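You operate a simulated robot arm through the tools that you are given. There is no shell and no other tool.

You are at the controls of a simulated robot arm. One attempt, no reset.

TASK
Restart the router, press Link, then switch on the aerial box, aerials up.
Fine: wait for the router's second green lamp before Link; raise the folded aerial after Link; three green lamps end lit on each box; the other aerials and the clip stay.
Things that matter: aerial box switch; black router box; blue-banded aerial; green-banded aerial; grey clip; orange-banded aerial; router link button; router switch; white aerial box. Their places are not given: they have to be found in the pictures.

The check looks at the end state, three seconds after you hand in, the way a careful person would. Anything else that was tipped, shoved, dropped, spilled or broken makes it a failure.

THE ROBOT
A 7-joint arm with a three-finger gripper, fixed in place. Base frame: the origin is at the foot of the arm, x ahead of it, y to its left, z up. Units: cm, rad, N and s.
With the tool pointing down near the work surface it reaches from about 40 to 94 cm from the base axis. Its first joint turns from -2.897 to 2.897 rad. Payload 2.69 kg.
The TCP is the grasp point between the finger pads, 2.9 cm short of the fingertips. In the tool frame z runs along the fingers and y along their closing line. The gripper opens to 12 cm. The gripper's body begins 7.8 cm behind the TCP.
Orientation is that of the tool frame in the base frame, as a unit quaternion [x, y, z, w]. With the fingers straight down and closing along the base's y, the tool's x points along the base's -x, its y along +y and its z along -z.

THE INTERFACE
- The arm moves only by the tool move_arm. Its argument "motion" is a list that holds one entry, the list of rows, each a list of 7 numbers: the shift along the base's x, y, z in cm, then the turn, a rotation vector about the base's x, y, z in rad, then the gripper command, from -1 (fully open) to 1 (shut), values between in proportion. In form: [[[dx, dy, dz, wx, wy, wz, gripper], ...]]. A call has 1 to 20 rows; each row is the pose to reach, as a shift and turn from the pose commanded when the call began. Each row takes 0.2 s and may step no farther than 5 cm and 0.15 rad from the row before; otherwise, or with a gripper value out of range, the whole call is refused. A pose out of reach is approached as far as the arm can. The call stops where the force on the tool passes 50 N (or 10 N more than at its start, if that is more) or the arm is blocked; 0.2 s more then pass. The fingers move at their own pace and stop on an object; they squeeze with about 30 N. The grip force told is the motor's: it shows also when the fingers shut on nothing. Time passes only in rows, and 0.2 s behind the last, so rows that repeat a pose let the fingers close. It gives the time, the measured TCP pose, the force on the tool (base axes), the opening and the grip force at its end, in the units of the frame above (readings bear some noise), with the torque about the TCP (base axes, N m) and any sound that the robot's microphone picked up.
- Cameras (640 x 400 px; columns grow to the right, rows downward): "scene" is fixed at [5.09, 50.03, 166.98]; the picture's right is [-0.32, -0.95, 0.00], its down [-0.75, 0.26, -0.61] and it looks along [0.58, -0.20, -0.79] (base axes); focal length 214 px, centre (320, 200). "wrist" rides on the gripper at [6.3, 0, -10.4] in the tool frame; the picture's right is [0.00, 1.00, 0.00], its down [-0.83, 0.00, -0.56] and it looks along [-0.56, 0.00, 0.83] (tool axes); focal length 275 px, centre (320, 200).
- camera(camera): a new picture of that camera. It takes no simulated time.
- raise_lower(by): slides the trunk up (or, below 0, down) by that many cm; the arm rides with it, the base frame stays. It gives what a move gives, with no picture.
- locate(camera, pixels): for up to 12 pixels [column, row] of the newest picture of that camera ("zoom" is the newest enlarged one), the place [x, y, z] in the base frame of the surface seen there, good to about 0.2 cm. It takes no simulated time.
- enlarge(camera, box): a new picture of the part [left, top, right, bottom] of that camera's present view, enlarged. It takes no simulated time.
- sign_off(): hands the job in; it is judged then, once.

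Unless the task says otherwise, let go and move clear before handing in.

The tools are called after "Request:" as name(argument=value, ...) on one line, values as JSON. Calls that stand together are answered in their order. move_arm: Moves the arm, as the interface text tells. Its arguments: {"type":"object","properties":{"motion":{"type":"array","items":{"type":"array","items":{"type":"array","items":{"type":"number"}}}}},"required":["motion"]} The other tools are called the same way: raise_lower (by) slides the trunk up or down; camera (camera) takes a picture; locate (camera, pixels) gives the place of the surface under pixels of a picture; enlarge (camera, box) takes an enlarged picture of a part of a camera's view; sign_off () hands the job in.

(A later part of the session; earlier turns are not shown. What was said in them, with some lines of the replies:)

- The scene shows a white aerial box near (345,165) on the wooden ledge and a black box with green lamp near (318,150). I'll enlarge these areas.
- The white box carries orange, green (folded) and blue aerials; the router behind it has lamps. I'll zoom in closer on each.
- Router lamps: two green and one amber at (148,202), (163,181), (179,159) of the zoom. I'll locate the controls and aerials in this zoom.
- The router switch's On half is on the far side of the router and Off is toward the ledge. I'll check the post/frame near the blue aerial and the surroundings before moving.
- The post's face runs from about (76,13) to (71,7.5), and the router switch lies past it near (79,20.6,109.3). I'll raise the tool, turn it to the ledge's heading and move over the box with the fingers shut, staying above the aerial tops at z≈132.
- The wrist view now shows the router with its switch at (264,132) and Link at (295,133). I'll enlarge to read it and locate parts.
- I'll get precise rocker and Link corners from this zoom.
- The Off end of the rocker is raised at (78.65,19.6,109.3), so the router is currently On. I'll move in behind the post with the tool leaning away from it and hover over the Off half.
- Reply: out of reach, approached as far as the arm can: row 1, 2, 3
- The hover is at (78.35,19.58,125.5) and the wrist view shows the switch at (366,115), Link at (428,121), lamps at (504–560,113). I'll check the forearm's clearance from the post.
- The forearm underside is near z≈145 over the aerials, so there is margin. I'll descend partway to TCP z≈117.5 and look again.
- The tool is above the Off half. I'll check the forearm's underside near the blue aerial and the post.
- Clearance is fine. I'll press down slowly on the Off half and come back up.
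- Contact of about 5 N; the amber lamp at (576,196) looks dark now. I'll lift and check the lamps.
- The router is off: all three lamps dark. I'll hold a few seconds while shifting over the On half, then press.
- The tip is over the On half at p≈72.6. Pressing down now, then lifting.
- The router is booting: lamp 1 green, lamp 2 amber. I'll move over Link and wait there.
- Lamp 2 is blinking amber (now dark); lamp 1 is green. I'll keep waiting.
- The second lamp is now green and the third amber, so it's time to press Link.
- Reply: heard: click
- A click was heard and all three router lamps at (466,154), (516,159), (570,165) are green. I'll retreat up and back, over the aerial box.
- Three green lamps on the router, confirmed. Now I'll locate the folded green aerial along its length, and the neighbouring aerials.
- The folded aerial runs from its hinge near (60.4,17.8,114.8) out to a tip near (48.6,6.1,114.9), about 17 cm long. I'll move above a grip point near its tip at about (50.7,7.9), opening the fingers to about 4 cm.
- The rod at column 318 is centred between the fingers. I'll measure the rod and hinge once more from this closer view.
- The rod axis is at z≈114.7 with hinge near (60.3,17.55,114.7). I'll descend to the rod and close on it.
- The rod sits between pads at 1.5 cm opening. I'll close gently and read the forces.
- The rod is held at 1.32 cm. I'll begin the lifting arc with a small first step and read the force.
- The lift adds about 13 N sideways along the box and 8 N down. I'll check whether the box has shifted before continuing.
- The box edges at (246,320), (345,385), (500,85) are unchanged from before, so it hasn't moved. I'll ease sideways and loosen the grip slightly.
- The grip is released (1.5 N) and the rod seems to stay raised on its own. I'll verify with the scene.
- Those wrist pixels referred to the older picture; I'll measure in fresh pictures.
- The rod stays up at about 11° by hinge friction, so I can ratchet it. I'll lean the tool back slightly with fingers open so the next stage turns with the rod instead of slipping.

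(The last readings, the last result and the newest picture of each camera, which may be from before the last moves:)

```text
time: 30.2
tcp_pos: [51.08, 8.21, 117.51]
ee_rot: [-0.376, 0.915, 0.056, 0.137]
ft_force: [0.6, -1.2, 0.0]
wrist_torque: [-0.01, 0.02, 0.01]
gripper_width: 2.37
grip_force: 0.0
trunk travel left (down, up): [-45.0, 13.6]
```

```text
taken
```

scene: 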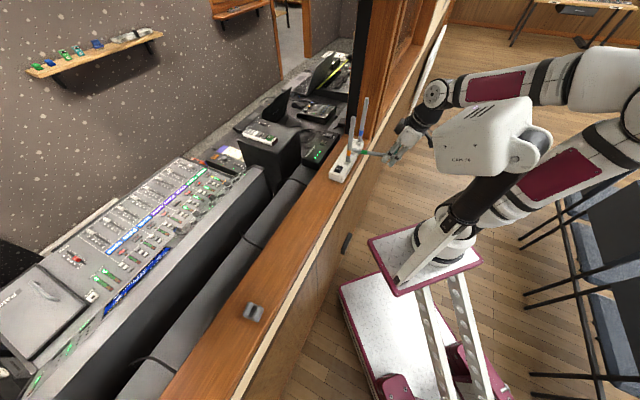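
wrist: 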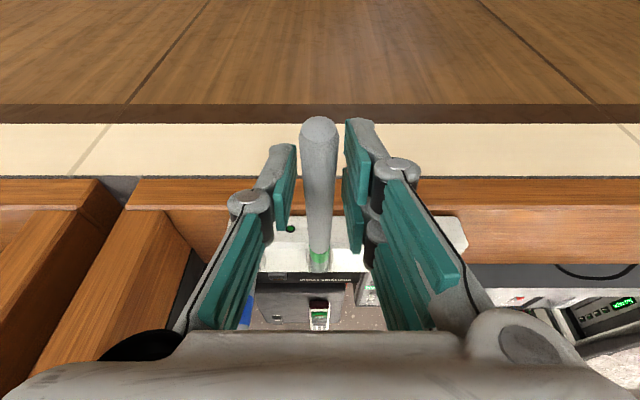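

The lean is reachable and the rod is between the fingers. I'll grip and lift by about 26°, turning the tool with the rod.

Request:
move_arm(motion=[[[0, 0, 0, 0, 0, 0, 0.75], [0, 0, 0, 0, 0, 0, 0.82], [0, 0, 0, 0, 0, 0, 0.82], [0.1, 0.1, 0.59, -0.032, 0.032, 0, 0.82], [0.21, 0.21, 1.18, -0.064, 0.064, 0, 0.82], [0.34, 0.34, 1.74, -0.095, 0.095, 0, 0.82], [0.485, 0.485, 2.3, -0.127, 0.127, 0, 0.82], [0.65, 0.65, 2.86, -0.159, 0.159, 0, 0.82], [0.84, 0.84, 3.41, -0.191, 0.191, 0, 0.82]]])

```text
time: 32.2
tcp_pos: [51.75, 9.09, 121.03]
ee_rot: [-0.38, 0.925, 0.003, 0.014]
ft_force: [8.4, 0.2, 7.6]
wrist_torque: [1.15, -0.75, 0.53]
gripper_width: 1.35
grip_force: 39.3
trunk travel left (down, up): [-45.0, 13.6]
```

Forces are modest (about 10 N), so I'll continue this stage to about 37° then loosen.

Request:
move_arm(motion=[[[0.2, 0.2, 0.55, -0.02, 0.02, 0, 0.82], [0.42, 0.42, 1.1, -0.045, 0.045, 0, 0.82], [0.66, 0.66, 1.62, -0.075, 0.075, 0, 0.82], [0.92, 0.92, 2.12, -0.105, 0.105, 0, 0.82], [0.92, 0.92, 2.12, -0.105, 0.105, 0, 0.7], [0.92, 0.92, 2.12, -0.105, 0.105, 0, 0.6]]])

Request:
camera(camera="wrist")

Request:
enlarge(camera="scene", box=[310, 80, 440, 200])

```text
time: 33.6
tcp_pos: [52.75, 10.05, 123.17]
ee_rot: [-0.38, 0.923, -0.025, -0.057]
ft_force: [-0.4, 0.1, 0.0]
wrist_torque: [0.0, 0.02, 0.03]
gripper_width: 2.41
grip_force: 0.1
trunk travel left (down, up): [-45.0, 13.6]
```

```text
taken
```

wrist: 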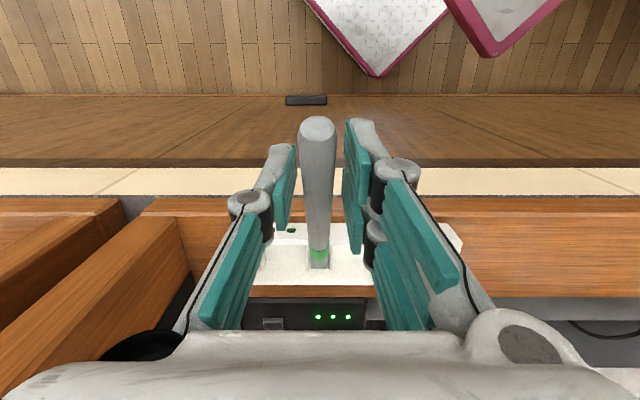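

```text
3.33 times, centred on (375, 140) of scene
```

zoom: 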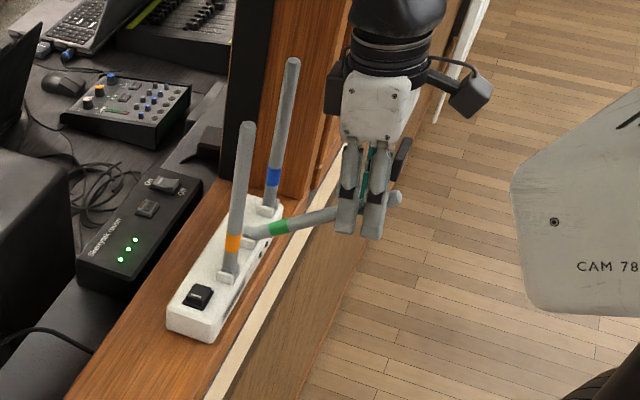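

The rod has risen and holds. I'll measure its angle now.

Request:
locate(camera="wrist", pixels=[[317, 118], [317, 132], [318, 160], [318, 200], [318, 230], [319, 250], [319, 262]])

Request:
locate(camera="zoom", pixels=[[255, 232], [278, 227], [300, 221], [325, 215], [396, 197]])

```text
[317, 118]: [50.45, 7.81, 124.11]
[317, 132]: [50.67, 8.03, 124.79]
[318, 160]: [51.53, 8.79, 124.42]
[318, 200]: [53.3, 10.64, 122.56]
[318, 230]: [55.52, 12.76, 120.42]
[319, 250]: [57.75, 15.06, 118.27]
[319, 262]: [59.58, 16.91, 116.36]
```

```text
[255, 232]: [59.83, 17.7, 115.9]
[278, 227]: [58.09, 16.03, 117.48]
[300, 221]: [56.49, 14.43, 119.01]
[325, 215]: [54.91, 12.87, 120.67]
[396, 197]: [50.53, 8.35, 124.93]
```

The rod is at about 35°, and my TCP sits 0.8 cm above its axis. I'll lower onto the axis, lean back, and then grip for the second stage.

Request:
move_arm(motion=[[[0, 0, -0.4, 0.08, -0.08, 0, 0.6], [0, 0, -0.8, 0.16, -0.16, 0, 0.6], [0, 0, -0.8, 0.24, -0.24, 0, 0.6], [0, 0, -0.8, 0.31, -0.31, 0, 0.6], [0, 0, -0.8, 0.31, -0.31, 0, 0.75], [0, 0, -0.8, 0.31, -0.31, 0, 0.82], [0, 0, -0.8, 0.31, -0.31, 0, 0.82]]])

Request:
camera(camera="wrist")

```text
time: 35.2
tcp_pos: [52.81, 9.94, 122.22]
ee_rot: [-0.376, 0.913, 0.06, 0.146]
ft_force: [3.6, 2.0, -0.6]
wrist_torque: [0.5, 0.24, 0.71]
gripper_width: 1.36
grip_force: 39.9
trunk travel left (down, up): [-45.0, 13.6]
```

```text
taken
```

wrist: 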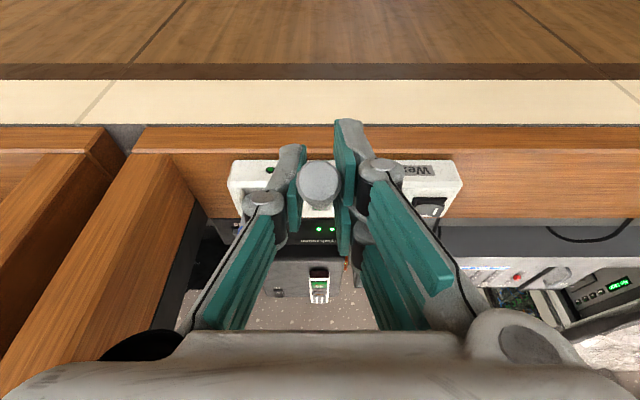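

The grip is set. I'll lift from 35° to about 60°, turning with the rod.

Request:
move_arm(motion=[[[0.24, 0.24, 0.46, -0.031, 0.031, 0, 0.82], [0.49, 0.49, 0.9, -0.062, 0.062, 0, 0.82], [0.75, 0.75, 1.33, -0.093, 0.093, 0, 0.82], [1.03, 1.03, 1.74, -0.123, 0.123, 0, 0.82], [1.32, 1.32, 2.13, -0.154, 0.154, 0, 0.82], [1.62, 1.62, 2.5, -0.185, 0.185, 0, 0.82], [1.93, 1.93, 2.86, -0.216, 0.216, 0, 0.82], [2.26, 2.26, 3.19, -0.247, 0.247, 0, 0.82], [2.59, 2.59, 3.51, -0.278, 0.278, 0, 0.82], [2.93, 2.93, 3.8, -0.3085, 0.3085, 0, 0.82]]])

Request:
enlarge(camera="scene", box=[310, 80, 440, 200])

```text
time: 37.4
tcp_pos: [55.65, 13.0, 126.06]
ee_rot: [-0.38, 0.923, -0.025, -0.055]
ft_force: [2.6, 3.2, 15.5]
wrist_torque: [1.64, -0.44, 0.45]
gripper_width: 1.37
grip_force: 39.9
trunk travel left (down, up): [-45.0, 13.6]
```

```text
3.33 times, centred on (375, 140) of scene
```

zoom: 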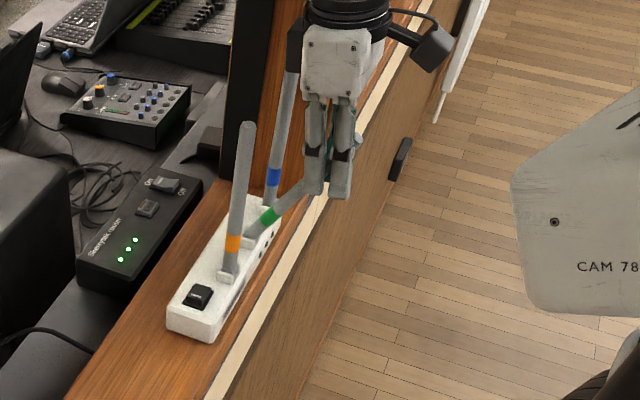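

Force is about 16 N upward on the tool, so I'll release to relieve it and measure the rod's angle.

Request:
move_arm(motion=[[[0, 0, 0, 0, 0, 0, 0.72], [0, 0, 0, 0, 0, 0, 0.6], [0, 0, 0, 0, 0, 0, 0.6]]])

Request:
camera(camera="wrist")

Request:
enlarge(camera="scene", box=[310, 80, 440, 200])

Request:
locate(camera="zoom", pixels=[[258, 230], [267, 220], [280, 204], [295, 190], [359, 140], [178, 320], [208, 342], [283, 205]])

```text
time: 38.2
tcp_pos: [55.66, 12.82, 126.05]
ee_rot: [-0.379, 0.923, -0.024, -0.055]
ft_force: [0.4, -0.1, -0.3]
wrist_torque: [0.03, 0.0, 0.02]
gripper_width: 2.41
grip_force: 0.0
trunk travel left (down, up): [-45.0, 13.6]
```

```text
taken
```

wrist: 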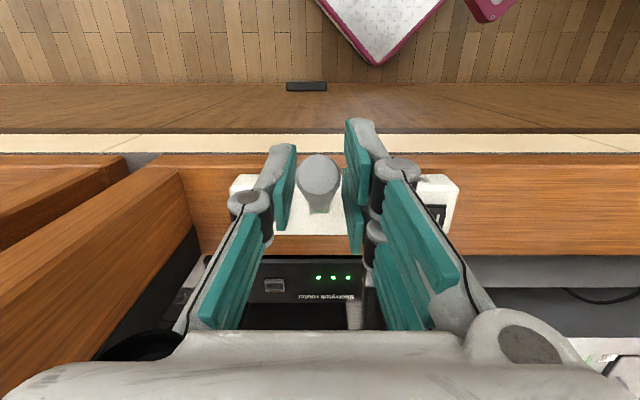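

```text
3.33 times, centred on (375, 140) of scene
```

zoom: 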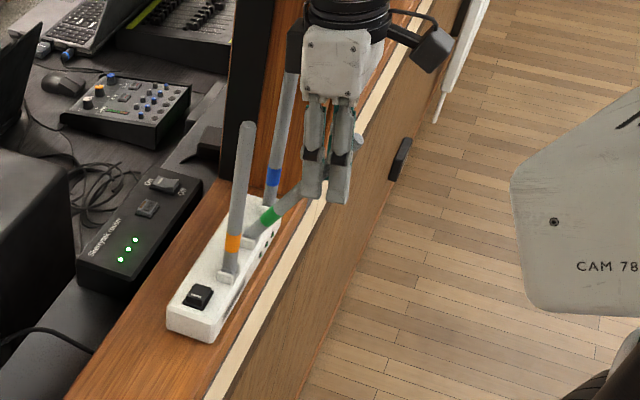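

```text
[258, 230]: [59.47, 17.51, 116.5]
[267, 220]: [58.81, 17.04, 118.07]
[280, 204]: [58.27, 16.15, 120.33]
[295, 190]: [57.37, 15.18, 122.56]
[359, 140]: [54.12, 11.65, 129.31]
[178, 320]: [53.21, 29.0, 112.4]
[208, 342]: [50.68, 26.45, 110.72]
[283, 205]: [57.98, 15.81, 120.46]
```

The rod is at about 60° and the box hasn't moved. I'll lean back again, regrip, and take it toward vertical.

Request:
move_arm(motion=[[[0, 0, 0, 0.08, -0.08, 0, 0.6], [0, 0, 0, 0.16, -0.16, 0, 0.6], [0, 0, 0, 0.24, -0.24, 0, 0.6], [0, 0, 0, 0.31, -0.31, 0, 0.6], [0, 0, 0, 0.31, -0.31, 0, 0.75], [0, 0, 0, 0.31, -0.31, 0, 0.82], [0, 0, 0, 0.31, -0.31, 0, 0.82]]])

Request:
move_arm(motion=[[[0.35, 0.35, 0.28, -0.031, 0.031, 0, 0.82], [0.717, 0.717, 0.55, -0.062, 0.062, 0, 0.82], [1.085, 1.085, 0.78, -0.093, 0.093, 0, 0.82], [1.463, 1.463, 1.0, -0.123, 0.123, 0, 0.82], [1.845, 1.845, 1.19, -0.154, 0.154, 0, 0.82], [2.234, 2.234, 1.36, -0.185, 0.185, 0, 0.82], [2.63, 2.63, 1.5, -0.216, 0.216, 0, 0.82], [3.023, 3.023, 1.62, -0.247, 0.247, 0, 0.82]]])

Request:
enlarge(camera="scene", box=[310, 80, 440, 200])

```text
time: 39.8
tcp_pos: [55.8, 12.91, 126.18]
ee_rot: [-0.374, 0.914, 0.06, 0.147]
ft_force: [3.6, -1.0, -1.5]
wrist_torque: [0.03, -0.23, -0.07]
gripper_width: 1.41
grip_force: 40.7
trunk travel left (down, up): [-45.0, 13.6]
```

```text
time: 41.6
tcp_pos: [58.71, 15.89, 127.71]
ee_rot: [-0.38, 0.925, -0.007, -0.013]
ft_force: [9.7, 2.2, -2.6]
wrist_torque: [0.56, -0.84, -0.03]
gripper_width: 1.42
grip_force: 40.1
trunk travel left (down, up): [-45.0, 13.6]
```

```text
3.33 times, centred on (375, 140) of scene
```

zoom: 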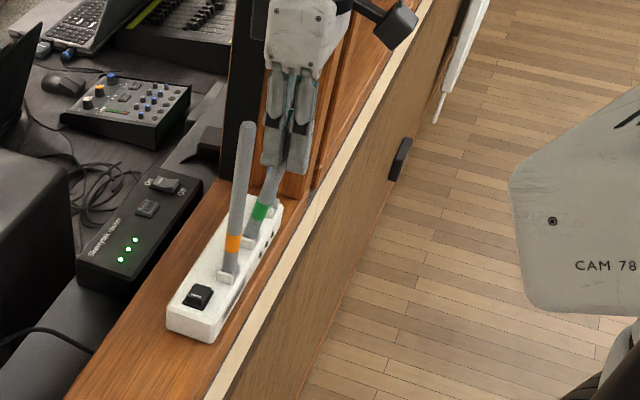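

The rod is near 80°. I'll take the last ten degrees.

Request:
move_arm(motion=[[[0.4, 0.4, 0.06, -0.031, 0.031, 0, 0.82], [0.8, 0.8, 0.1, -0.062, 0.062, 0, 0.82], [1.2, 1.2, 0.13, -0.093, 0.093, 0, 0.82], [1.55, 1.55, 0.13, -0.12, 0.12, 0, 0.82]]])

Request:
enlarge(camera="scene", box=[310, 80, 440, 200])

Request:
locate(camera="zoom", pixels=[[251, 232], [253, 225], [256, 215], [259, 205], [262, 195], [242, 135], [235, 220], [236, 240], [230, 262]])

```text
time: 42.6
tcp_pos: [60.16, 17.45, 128.07]
ee_rot: [-0.378, 0.92, -0.04, -0.092]
ft_force: [13.1, 1.7, 9.5]
wrist_torque: [0.82, -1.16, 0.03]
gripper_width: 1.41
grip_force: 40.4
trunk travel left (down, up): [-45.0, 13.6]
```

```text
3.33 times, centred on (375, 140) of scene
```

zoom: 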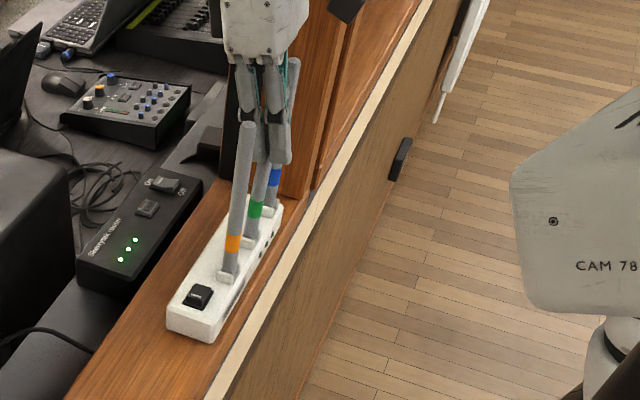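

```text
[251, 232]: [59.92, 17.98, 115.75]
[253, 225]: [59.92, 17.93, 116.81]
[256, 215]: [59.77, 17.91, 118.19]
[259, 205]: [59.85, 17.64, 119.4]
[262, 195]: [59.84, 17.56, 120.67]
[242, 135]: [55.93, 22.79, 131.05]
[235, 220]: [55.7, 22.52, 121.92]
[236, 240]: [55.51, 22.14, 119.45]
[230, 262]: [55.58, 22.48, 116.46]
```

It's within about 4° of vertical. I'll release slightly to relieve stress and compare its lean with the orange and blue aerials.

Request:
move_arm(motion=[[[0, 0, 0, 0, 0, 0, 0.74], [0, 0, 0, 0, 0, 0, 0.68], [0, 0, 0, 0, 0, 0, 0.68]]])

Request:
enlarge(camera="scene", box=[320, 85, 385, 170])

Request:
camera(camera="wrist")

```text
time: 43.4
tcp_pos: [60.12, 17.31, 127.94]
ee_rot: [-0.378, 0.92, -0.039, -0.092]
ft_force: [-0.3, -0.1, 0.4]
wrist_torque: [0.01, 0.01, -0.01]
gripper_width: 1.91
grip_force: 0.0
trunk travel left (down, up): [-45.0, 13.6]
```

```text
4.71 times, centred on (352, 128) of scene
```

zoom: 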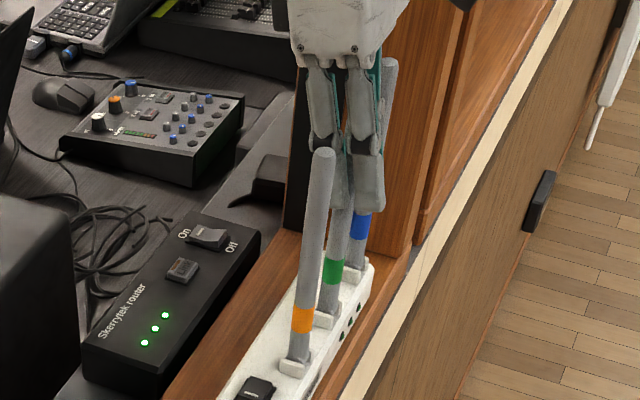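

```text
taken
```

wrist: 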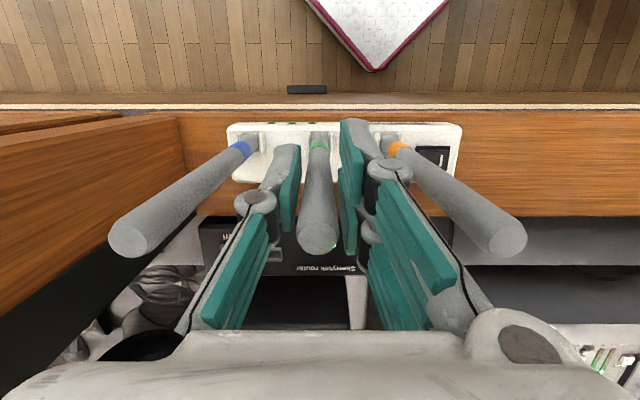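

In the wrist view the three aerial tops are at (130,240), (319,238), (508,240) — nearly in line. I'll measure the tops and bases.

Request:
locate(camera="wrist", pixels=[[128, 238], [318, 234], [508, 240], [136, 220], [317, 215], [490, 222], [240, 150], [319, 148], [398, 150], [318, 180], [190, 188], [440, 185]])

```text
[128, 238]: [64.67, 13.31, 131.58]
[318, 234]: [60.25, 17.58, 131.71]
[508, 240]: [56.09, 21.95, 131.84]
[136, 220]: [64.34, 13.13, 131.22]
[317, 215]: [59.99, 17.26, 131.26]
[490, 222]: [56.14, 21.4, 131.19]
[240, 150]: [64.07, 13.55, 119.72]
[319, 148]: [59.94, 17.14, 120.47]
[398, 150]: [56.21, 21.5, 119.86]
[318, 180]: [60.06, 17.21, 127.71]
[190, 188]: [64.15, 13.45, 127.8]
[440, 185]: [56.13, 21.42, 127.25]
```

The green aerial's top (60.25,17.58,131.7) lines up with the midpoint of the other two, so it's vertical. I'll open a bit more and back straight off along the fingers.

Request:
move_arm(motion=[[[0, 0, 0, 0, 0, 0, 0.6], [0, 0, 0, 0, 0, 0, 0.57], [0.14, 0.14, 1, 0, 0, 0, 0.57], [0.35, 0.35, 2.5, 0, 0, 0, 0.57], [0.63, 0.63, 4.5, 0, 0, 0, 0.57], [1.0, 1.0, 7, 0, 0, 0, 0.57], [1.5, 1.5, 10.5, 0, 0, 0, 0.57], [1.5, 1.5, 12, 0, 0, 0, 0.57]]])

Request:
camera(camera="wrist")

Request:
enlarge(camera="scene", box=[310, 80, 390, 185])

```text
time: 45.2
tcp_pos: [61.65, 18.87, 139.78]
ee_rot: [-0.379, 0.92, -0.04, -0.093]
ft_force: [0.2, 0.1, -0.1]
wrist_torque: [-0.02, -0.03, -0.01]
gripper_width: 2.6
grip_force: 0.1
trunk travel left (down, up): [-45.0, 13.6]
```

```text
taken
```

wrist: 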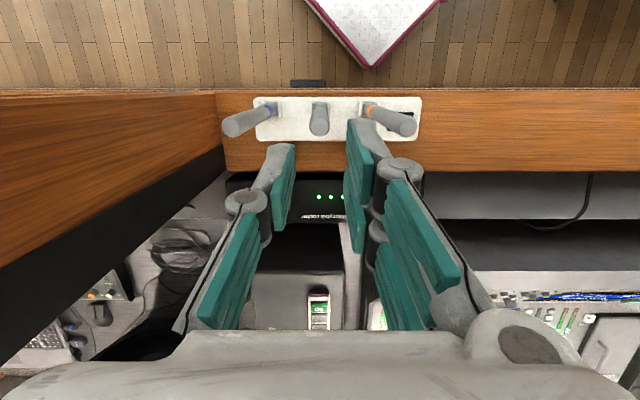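

```text
3.81 times, centred on (350, 132) of scene
```

zoom: 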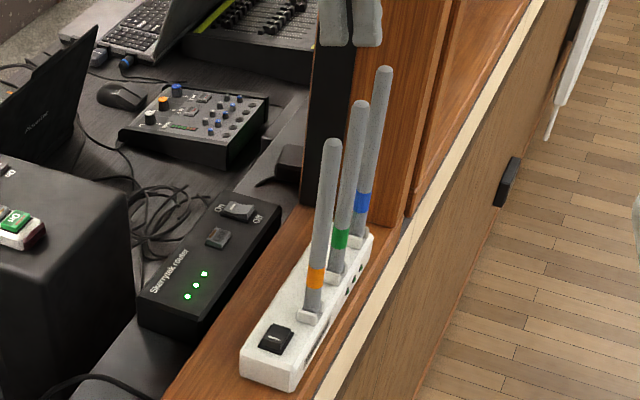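

All three aerials stand parallel. Now I'll look closely at the aerial box's switch.

Request:
enlarge(camera="scene", box=[326, 158, 346, 182])

Request:
locate(camera="zoom", pixels=[[320, 200]])

Request:
enlarge(camera="wrist", box=[380, 90, 430, 150])

```text
16.00 times, centred on (336, 170) of scene
```

zoom: 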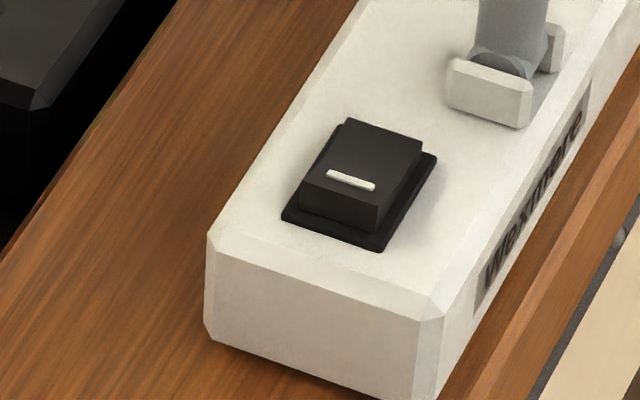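

```text
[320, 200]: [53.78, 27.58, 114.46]
```

```text
6.67 times, centred on (405, 120) of wrist
```

zoom: 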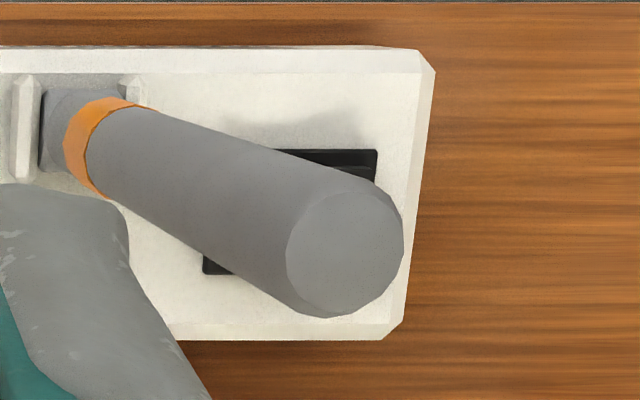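

The rocker's marked end (toward the box's free end) is raised, so it's off; pressing that marked end turns it on, as with the router's marked On end. I'll locate its corners.

Request:
enlarge(camera="scene", box=[326, 158, 346, 182])

Request:
locate(camera="zoom", pixels=[[350, 125], [418, 142], [385, 140], [365, 160], [350, 181], [310, 188], [375, 205], [340, 196], [285, 222], [380, 250], [345, 215], [432, 155]])

```text
16.00 times, centred on (336, 170) of scene
```

zoom: 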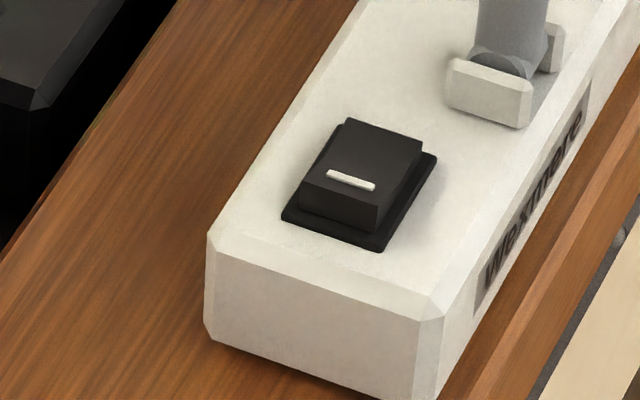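

```text
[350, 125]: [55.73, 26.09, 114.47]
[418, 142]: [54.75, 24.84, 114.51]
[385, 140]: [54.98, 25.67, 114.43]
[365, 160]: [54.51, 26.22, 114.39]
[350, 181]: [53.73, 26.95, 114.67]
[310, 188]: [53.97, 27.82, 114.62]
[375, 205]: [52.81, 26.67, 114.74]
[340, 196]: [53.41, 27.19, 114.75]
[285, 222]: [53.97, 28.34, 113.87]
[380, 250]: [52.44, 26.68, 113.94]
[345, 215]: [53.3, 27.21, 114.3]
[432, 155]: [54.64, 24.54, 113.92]
```

The marked end is at (53.4,27.2,114.7) and the orange aerial stands 5 cm away, so I'll approach with closed fingers and the tool leaning away from the orange aerial.

Request:
move_arm(motion=[[[-2.5, 2.5, 1.5, 0, 0, 0, 1], [-5, 5, 1.5, -0.0355, -0.106, 0, 1], [-7.5, 7.5, 1.5, -0.071, -0.212, 0, 1], [-10, 10.1, 1.5, -0.1065, -0.318, 0, 1], [-10.5, 10.6, 0, -0.142, -0.424, 0, 1], [-10, 10.1, -4, -0.142, -0.424, 0, 1], [-9.3, 9.4, -8, -0.142, -0.424, 0, 1], [-8.5, 8.6, -12, -0.142, -0.424, 0, 1], [-8.27, 8.35, -14, -0.142, -0.424, 0, 1], [-8.27, 8.35, -14, -0.142, -0.424, 0, 1]]])

Request:
camera(camera="wrist")

Request:
camera(camera="scene")

```text
time: 47.4
tcp_pos: [53.65, 27.47, 125.82]
ee_rot: [-0.354, 0.914, -0.183, 0.079]
ft_force: [0.7, 0.3, -0.3]
wrist_torque: [-0.03, -0.03, 0.01]
gripper_width: 0.02
grip_force: 28.6
trunk travel left (down, up): [-45.0, 13.6]
```

```text
taken
```

wrist: 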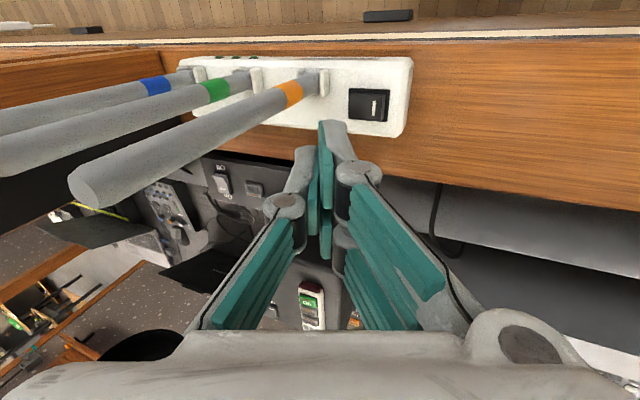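

```text
taken
```

scene: 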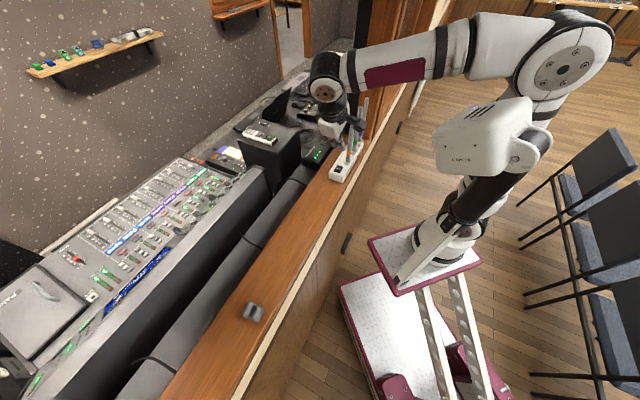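

The tool leans clear of the orange aerial, with the switch visible at (368,105). I'll descend to just above the marked end and check.

Request:
move_arm(motion=[[[-0.15, -0.1, -2.5, 0, 0, 0, 1], [-0.3, -0.18, -5, 0, 0, 0, 1], [-0.3, -0.18, -7, 0, 0, 0, 1], [-0.3, -0.18, -7, 0, 0, 0, 1]]])

Request:
enlarge(camera="scene", box=[310, 130, 370, 190])

Request:
camera(camera="wrist")

```text
time: 48.4
tcp_pos: [53.39, 27.28, 118.7]
ee_rot: [-0.354, 0.914, -0.184, 0.078]
ft_force: [0.2, -1.5, 0.0]
wrist_torque: [-0.01, 0.01, -0.01]
gripper_width: 0.01
grip_force: 28.8
trunk travel left (down, up): [-45.0, 13.6]
```

```text
6.67 times, centred on (340, 160) of scene
```

zoom: 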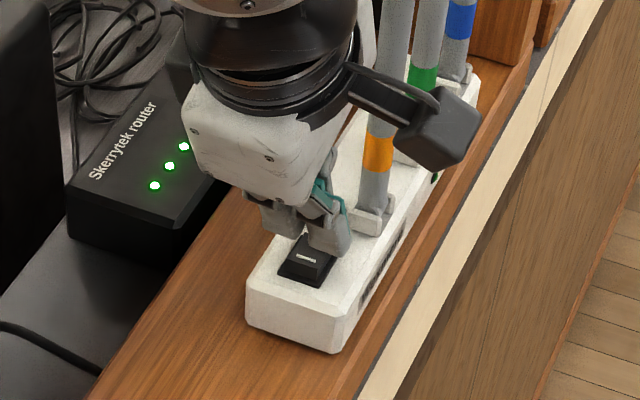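

```text
taken
```

wrist: 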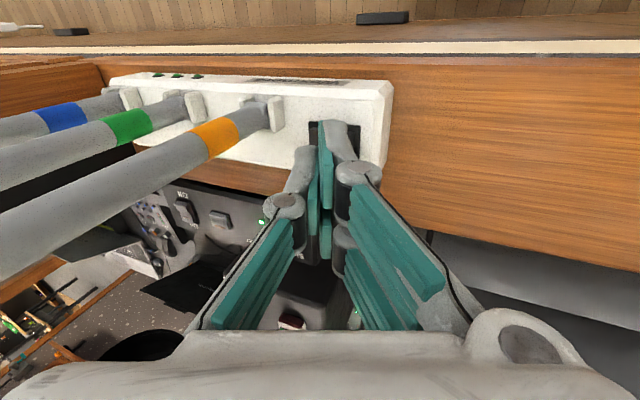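

I'll zoom on the fingertips relative to the rocker before pressing.

Request:
enlarge(camera="scene", box=[326, 152, 350, 182])

Request:
enlarge(camera="wrist", box=[260, 80, 400, 200])

```text
13.33 times, centred on (338, 167) of scene
```

zoom: 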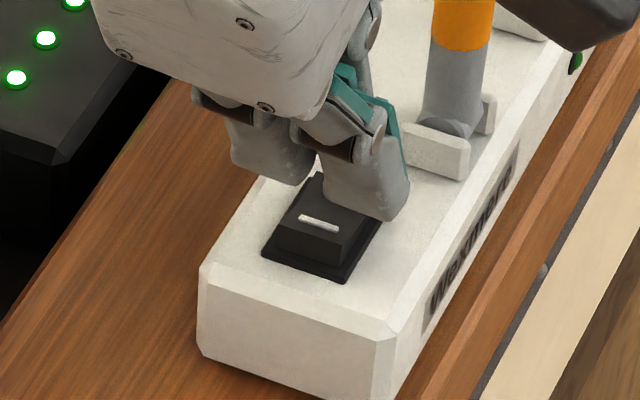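

```text
3.33 times, centred on (330, 140) of wrist
```

zoom: 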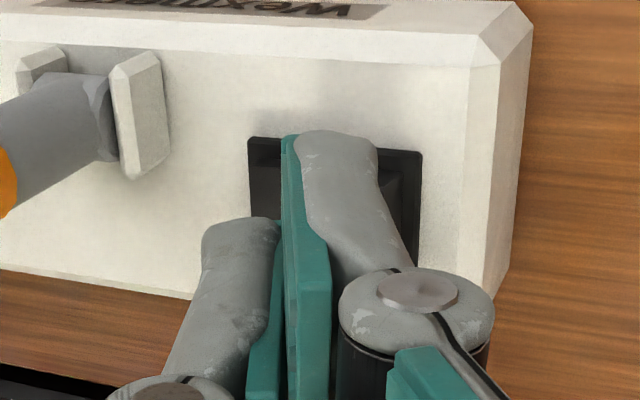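

The gripper's paired prongs straddle the rocker, so I'll shift about 1.1 cm toward the desk and 0.4 cm toward the box end so one prong lands on the marked end. Then I'll press gradually.

Request:
move_arm(motion=[[[0.25, 0.53, 0.2, 0, 0, 0, 1], [0.5, 1.06, 0, 0, 0, 0, 1], [0.5, 1.06, -0.5, 0, 0, 0, 1], [0.5, 1.06, -0.8, 0, 0, 0, 1], [0.5, 1.06, -1.0, 0, 0, 0, 1], [0.5, 1.06, -1.2, 0, 0, 0, 1]]])

Request:
enlarge(camera="scene", box=[326, 152, 350, 182])

```text
time: 49.8
tcp_pos: [53.72, 28.09, 117.78]
ee_rot: [-0.354, 0.914, -0.183, 0.077]
ft_force: [0.3, 0.0, 0.2]
wrist_torque: [-0.03, 0.02, -0.01]
gripper_width: 0.01
grip_force: 28.4
trunk travel left (down, up): [-45.0, 13.6]
```

```text
13.33 times, centred on (338, 167) of scene
```

zoom: 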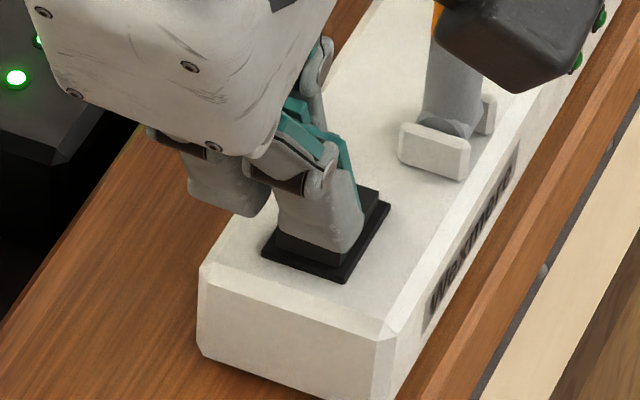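

The prong is over the marked end with no force yet. I'll keep pressing down in small steps.

Request:
move_arm(motion=[[[0, 0, -0.2, 0, 0, 0, 1], [0, 0, -0.35, 0, 0, 0, 1], [0, 0, -0.5, 0, 0, 0, 1]]])

Request:
enlarge(camera="scene", box=[326, 135, 366, 185])

```text
time: 50.6
tcp_pos: [53.78, 28.27, 117.1]
ee_rot: [-0.354, 0.914, -0.182, 0.076]
ft_force: [-4.8, 2.2, 1.1]
wrist_torque: [0.06, 0.14, -0.05]
gripper_width: 0.0
grip_force: 29.0
trunk travel left (down, up): [-45.0, 13.6]
```

```text
8.00 times, centred on (346, 160) of scene
```

zoom: 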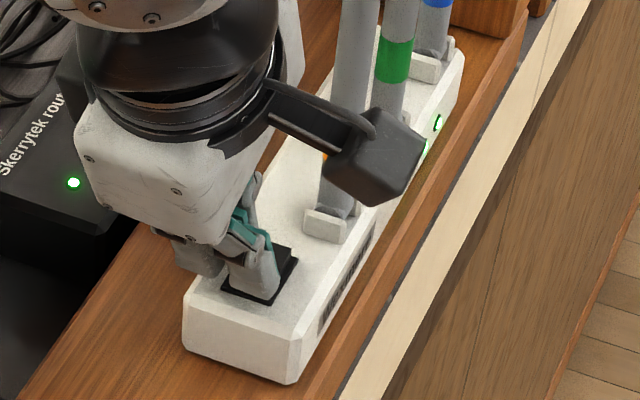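

The lamps on the box side at (440,122) and (424,148) now glow green. I'll lift away, leaning clear of the orange aerial, and check.

Request:
move_arm(motion=[[[-0.1, 0.1, 0.5, 0, 0, 0, 1], [-0.3, 0.3, 2, 0, 0, 0, 1], [-0.8, 0.8, 5, 0, 0, 0, 1], [-1.8, 1.8, 9, 0, 0, 0, 1], [-3, 3, 13, 0, 0, 0, 1], [-4, 4, 17.5, 0, 0, 0, 1], [-5, 5, 21, 0, 0, 0, 1], [-7, 8, 23, 0, 0, 0, 1], [-9, 11, 23, 0, 0, 0, 1]]])

Request:
enlarge(camera="scene", box=[310, 80, 390, 185])

Request:
camera(camera="scene")

Request:
camera(camera="wrist")

```text
time: 52.6
tcp_pos: [45.35, 39.18, 140.14]
ee_rot: [-0.348, 0.916, -0.184, 0.076]
ft_force: [0.4, 0.4, 0.8]
wrist_torque: [0.02, -0.03, 0.03]
gripper_width: 0.01
grip_force: 28.3
trunk travel left (down, up): [-45.0, 13.6]
```

```text
3.81 times, centred on (350, 132) of scene
```

zoom: 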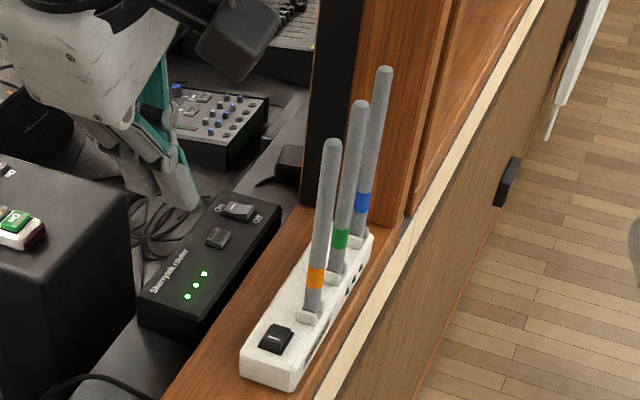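

```text
taken
```

scene: 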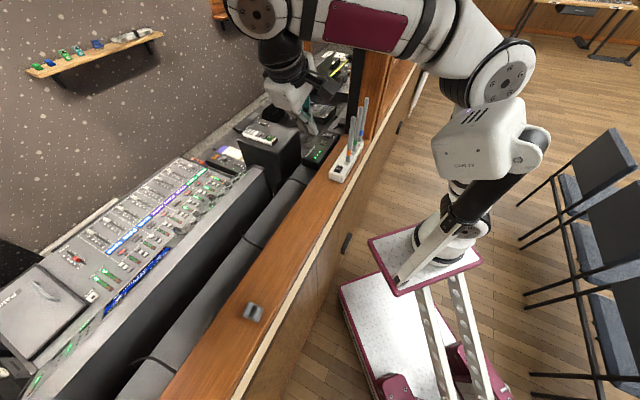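

```text
taken
```

wrist: 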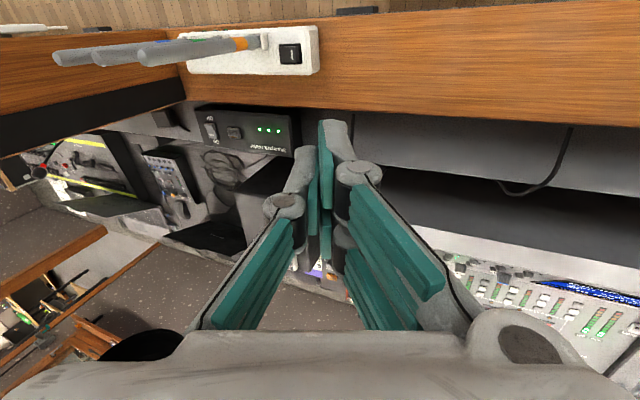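

I'll zoom on the box's lamps and rocker to see whether it latched.

Request:
enlarge(camera="scene", box=[340, 135, 365, 165])

Request:
enlarge(camera="scene", box=[326, 158, 346, 182])

```text
13.33 times, centred on (352, 150) of scene
```

zoom: 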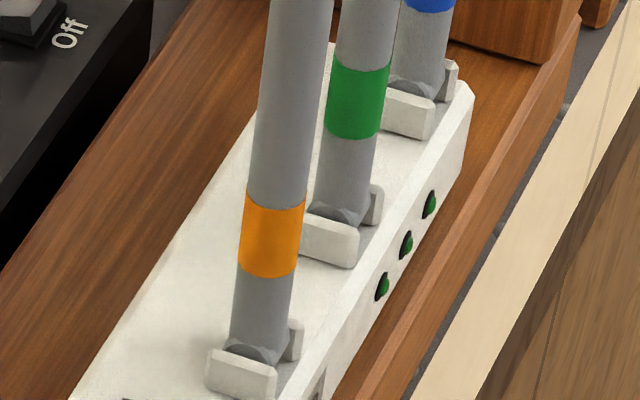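

```text
16.00 times, centred on (336, 170) of scene
```

zoom: 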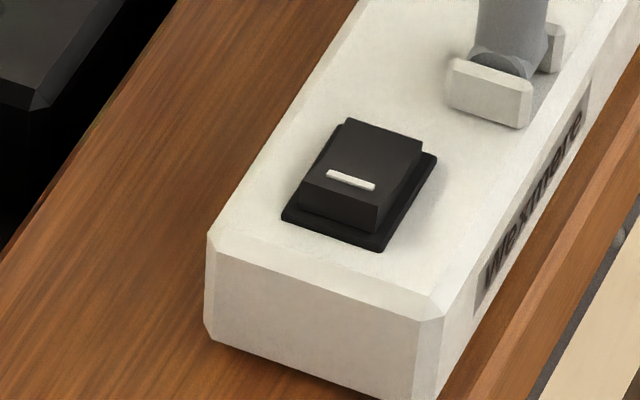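

The box is off again: its lamps are dark and the marked end is up, so the rocker likely got dragged back as the tip slid over its end. I'll go again with the tip further in on the marked half.

Request:
move_arm(motion=[[[2, -3, 0, 0, 0, 0, 1], [4, -6, -2, 0, 0, 0, 1], [5, -7.3, -5.5, 0, 0, 0, 1], [6, -8.3, -9.5, 0, 0, 0, 1], [7, -9.3, -13.5, 0, 0, 0, 1], [8, -10.4, -17, 0, 0, 0, 1], [8.77, -11.28, -19.5, 0, 0, 0, 1], [8.77, -11.28, -20.8, 0, 0, 0, 1], [8.77, -11.28, -20.8, 0, 0, 0, 1]]])

Request:
enlarge(camera="scene", box=[326, 152, 350, 182])

Request:
enlarge(camera="wrist", box=[260, 80, 400, 200])

```text
time: 54.6
tcp_pos: [53.53, 27.75, 119.33]
ee_rot: [-0.353, 0.914, -0.183, 0.077]
ft_force: [-0.4, -0.5, -0.2]
wrist_torque: [0.02, 0.03, -0.01]
gripper_width: 0.0
grip_force: 29.1
trunk travel left (down, up): [-45.0, 13.6]
```

```text
13.33 times, centred on (338, 167) of scene
```

zoom: 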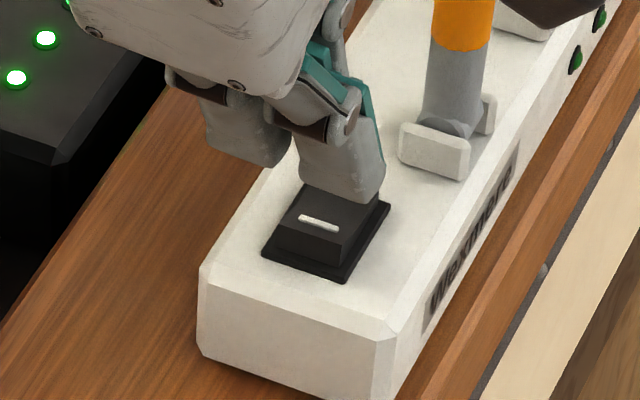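

```text
3.33 times, centred on (330, 140) of wrist
```

zoom: 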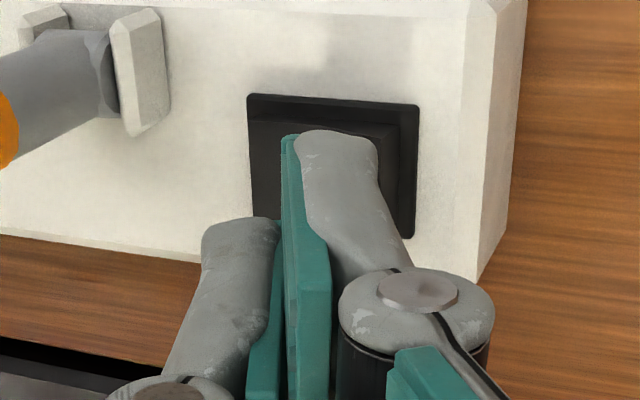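

My actual position is (53.5,27.75), so the tip is still close to the marked edge. I'll shift 0.5 cm inward along the rocker and press in small steps, reading force.

Request:
move_arm(motion=[[[0.3, -0.08, 0, 0, 0, 0, 1], [0.55, -0.15, 0, 0, 0, 0, 1], [0.55, -0.15, -0.8, 0, 0, 0, 1], [0.55, -0.15, -1.4, 0, 0, 0, 1], [0.55, -0.15, -1.6, 0, 0, 0, 1], [0.55, -0.15, -1.8, 0, 0, 0, 1]]])

Request:
enlarge(camera="scene", box=[326, 146, 356, 182])

```text
time: 56.0
tcp_pos: [54.12, 27.74, 117.6]
ee_rot: [-0.354, 0.914, -0.183, 0.077]
ft_force: [1.1, -0.1, 0.1]
wrist_torque: [0.0, -0.02, 0.02]
gripper_width: 0.0
grip_force: 28.8
trunk travel left (down, up): [-45.0, 13.6]
```

```text
11.11 times, centred on (341, 164) of scene
```

zoom: 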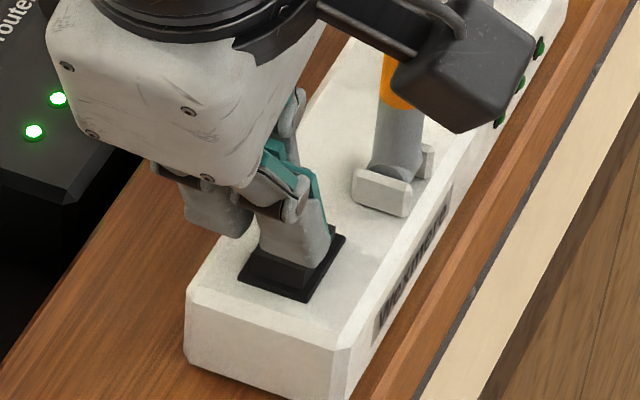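

No contact yet at TCP z 117.6; the lamps at (540,48), (520,83), (500,118) are dark. I'll press on in 0.15 cm steps.

Request:
move_arm(motion=[[[0, 0, -0.15, 0, 0, 0, 1], [0, 0, -0.3, 0, 0, 0, 1], [0, 0, -0.3, 0, 0, 0, 1]]])

Request:
enlarge(camera="scene", box=[326, 146, 356, 182])

```text
time: 56.8
tcp_pos: [54.09, 27.75, 117.27]
ee_rot: [-0.354, 0.914, -0.183, 0.076]
ft_force: [0.9, 0.8, 1.2]
wrist_torque: [-0.02, 0.02, -0.01]
gripper_width: 0.02
grip_force: 28.4
trunk travel left (down, up): [-45.0, 13.6]
```

```text
11.11 times, centred on (341, 164) of scene
```

zoom: 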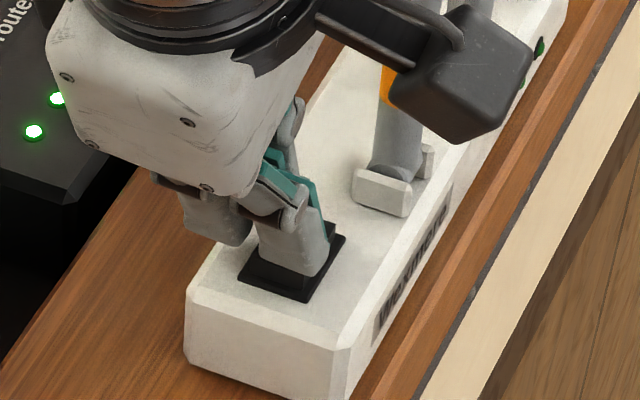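

Slight contact (about 1 N), lamps still dark. Continuing down.

Request:
move_arm(motion=[[[0, 0, -0.12, 0, 0, 0, 1], [0, 0, -0.24, 0, 0, 0, 1], [0, 0, -0.24, 0, 0, 0, 1]]])

Request:
enlarge(camera="scene", box=[326, 142, 356, 178])

```text
time: 57.6
tcp_pos: [54.17, 27.8, 117.08]
ee_rot: [-0.354, 0.914, -0.184, 0.078]
ft_force: [0.0, 1.4, 6.4]
wrist_torque: [-0.01, 0.06, 0.02]
gripper_width: 0.02
grip_force: 28.7
trunk travel left (down, up): [-45.0, 13.6]
```

```text
11.11 times, centred on (341, 160) of scene
```

zoom: 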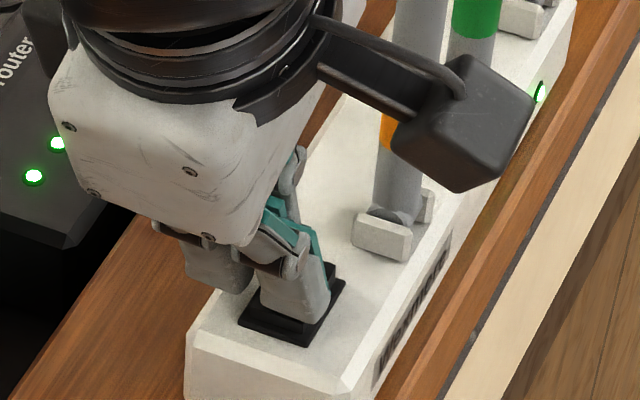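

Force is now 6 N and the lamp at (540,92) is lit. I'll lift exactly straight up a little and check it latched.

Request:
move_arm(motion=[[[0, 0, -0.08, 0, 0, 0, 1], [0, 0, 0.3, 0, 0, 0, 1], [0, 0, 1.5, 0, 0, 0, 1], [0, 0, 3, 0, 0, 0, 1]]])

Request:
enlarge(camera="scene", box=[326, 142, 356, 178])

```text
time: 58.6
tcp_pos: [54.04, 27.92, 120.16]
ee_rot: [-0.354, 0.914, -0.183, 0.076]
ft_force: [-0.1, -0.8, 0.1]
wrist_torque: [-0.06, 0.0, -0.03]
gripper_width: 0.01
grip_force: 28.6
trunk travel left (down, up): [-45.0, 13.6]
```

```text
11.11 times, centred on (341, 160) of scene
```

zoom: 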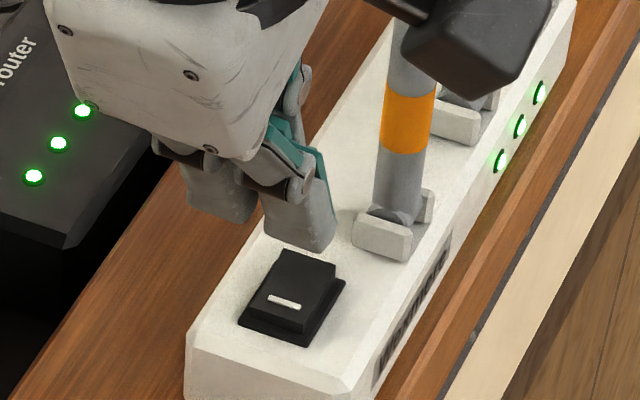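

The rocker latched and all three box lamps at (540,92), (520,126), (501,160) are green. I'll retreat clear of the aerials.

Request:
move_arm(motion=[[[-0.3, 0.3, 2, 0, 0, 0, 1], [-1.3, 1.3, 6, 0, 0, 0, 1], [-2.5, 2.5, 10, 0, 0, 0, 1], [-3.5, 3.5, 14, 0, 0, 0, 1], [-4.5, 4.5, 18, 0, 0, 0, 1], [-6.5, 7.5, 20, 0, 0, 0, 1], [-8.5, 10.5, 20, 0, 0, 0, 1], [-8.5, 10.5, 20, 0, 0, 0, 1]]])

Request:
enlarge(camera="scene", box=[310, 85, 390, 185])

Request:
camera(camera="scene")

Request:
locate(camera="scene", pixels=[[254, 312], [254, 305]])

```text
time: 60.4
tcp_pos: [45.34, 37.96, 140.03]
ee_rot: [-0.354, 0.914, -0.183, 0.076]
ft_force: [0.3, 0.1, -0.1]
wrist_torque: [0.01, 0.0, 0.01]
gripper_width: 0.02
grip_force: 28.6
trunk travel left (down, up): [-45.0, 13.6]
```

```text
4.00 times, centred on (350, 135) of scene
```

zoom: 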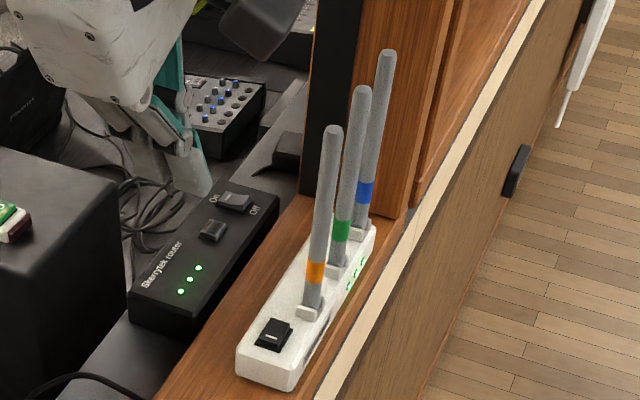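

```text
taken
```

scene: 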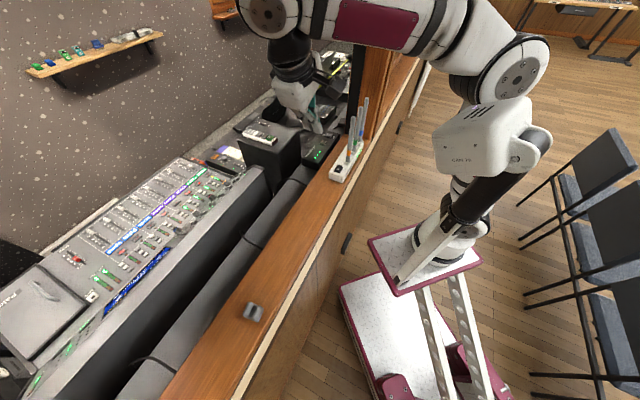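

```text
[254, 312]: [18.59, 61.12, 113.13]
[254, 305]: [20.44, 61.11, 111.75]
```

Everything looks right; I'll make a last check of the aerials' tops and bases for verticality.

Request:
locate(camera="zoom", pixels=[[333, 132], [361, 92], [386, 56], [320, 250], [346, 212], [368, 176], [313, 295], [339, 258], [361, 222]])

Request:
enlarge(camera="scene", box=[336, 135, 361, 165])

```text
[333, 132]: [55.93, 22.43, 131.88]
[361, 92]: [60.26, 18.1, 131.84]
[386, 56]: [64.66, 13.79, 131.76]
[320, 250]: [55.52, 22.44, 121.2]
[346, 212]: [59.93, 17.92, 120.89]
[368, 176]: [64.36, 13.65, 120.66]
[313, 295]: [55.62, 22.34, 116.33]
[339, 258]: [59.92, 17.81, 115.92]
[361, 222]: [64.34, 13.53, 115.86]
```

```text
13.33 times, centred on (348, 150) of scene
```

zoom: 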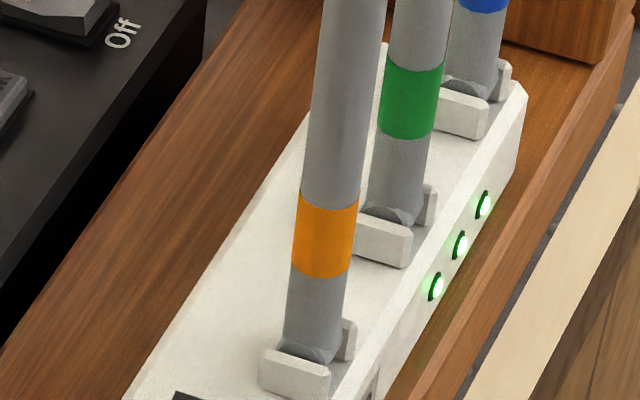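

The green aerial's top (60.26,18.1) is exactly midway between the other two. Three lamps are green on each box, the clip hasn't moved, and the arm is clear, so I'm handing in.

Request:
sign_off()

```text
The job is handed in.
```

The job is done and handed in: the last pictures show three green lamps on each box and all three aerials upright.

- **Router:** I switched it off for about 4 seconds, then on again. I pressed Link once the second lamp was green, and the third lamp turned green right after.
- **Aerials:** I raised the green-banded aerial after Link. It stands vertical, in line with the other two. The orange- and blue-banded aerials and the clip measured in the same places as at the start.
- **Aerial box:** My first press of its switch lit the lamps but didn't latch, so the box went off again when I lifted away. The second press held.

Nothing else appears to have been moved. The arm was clear of the boxes, with nothing in its grip, before I handed in.
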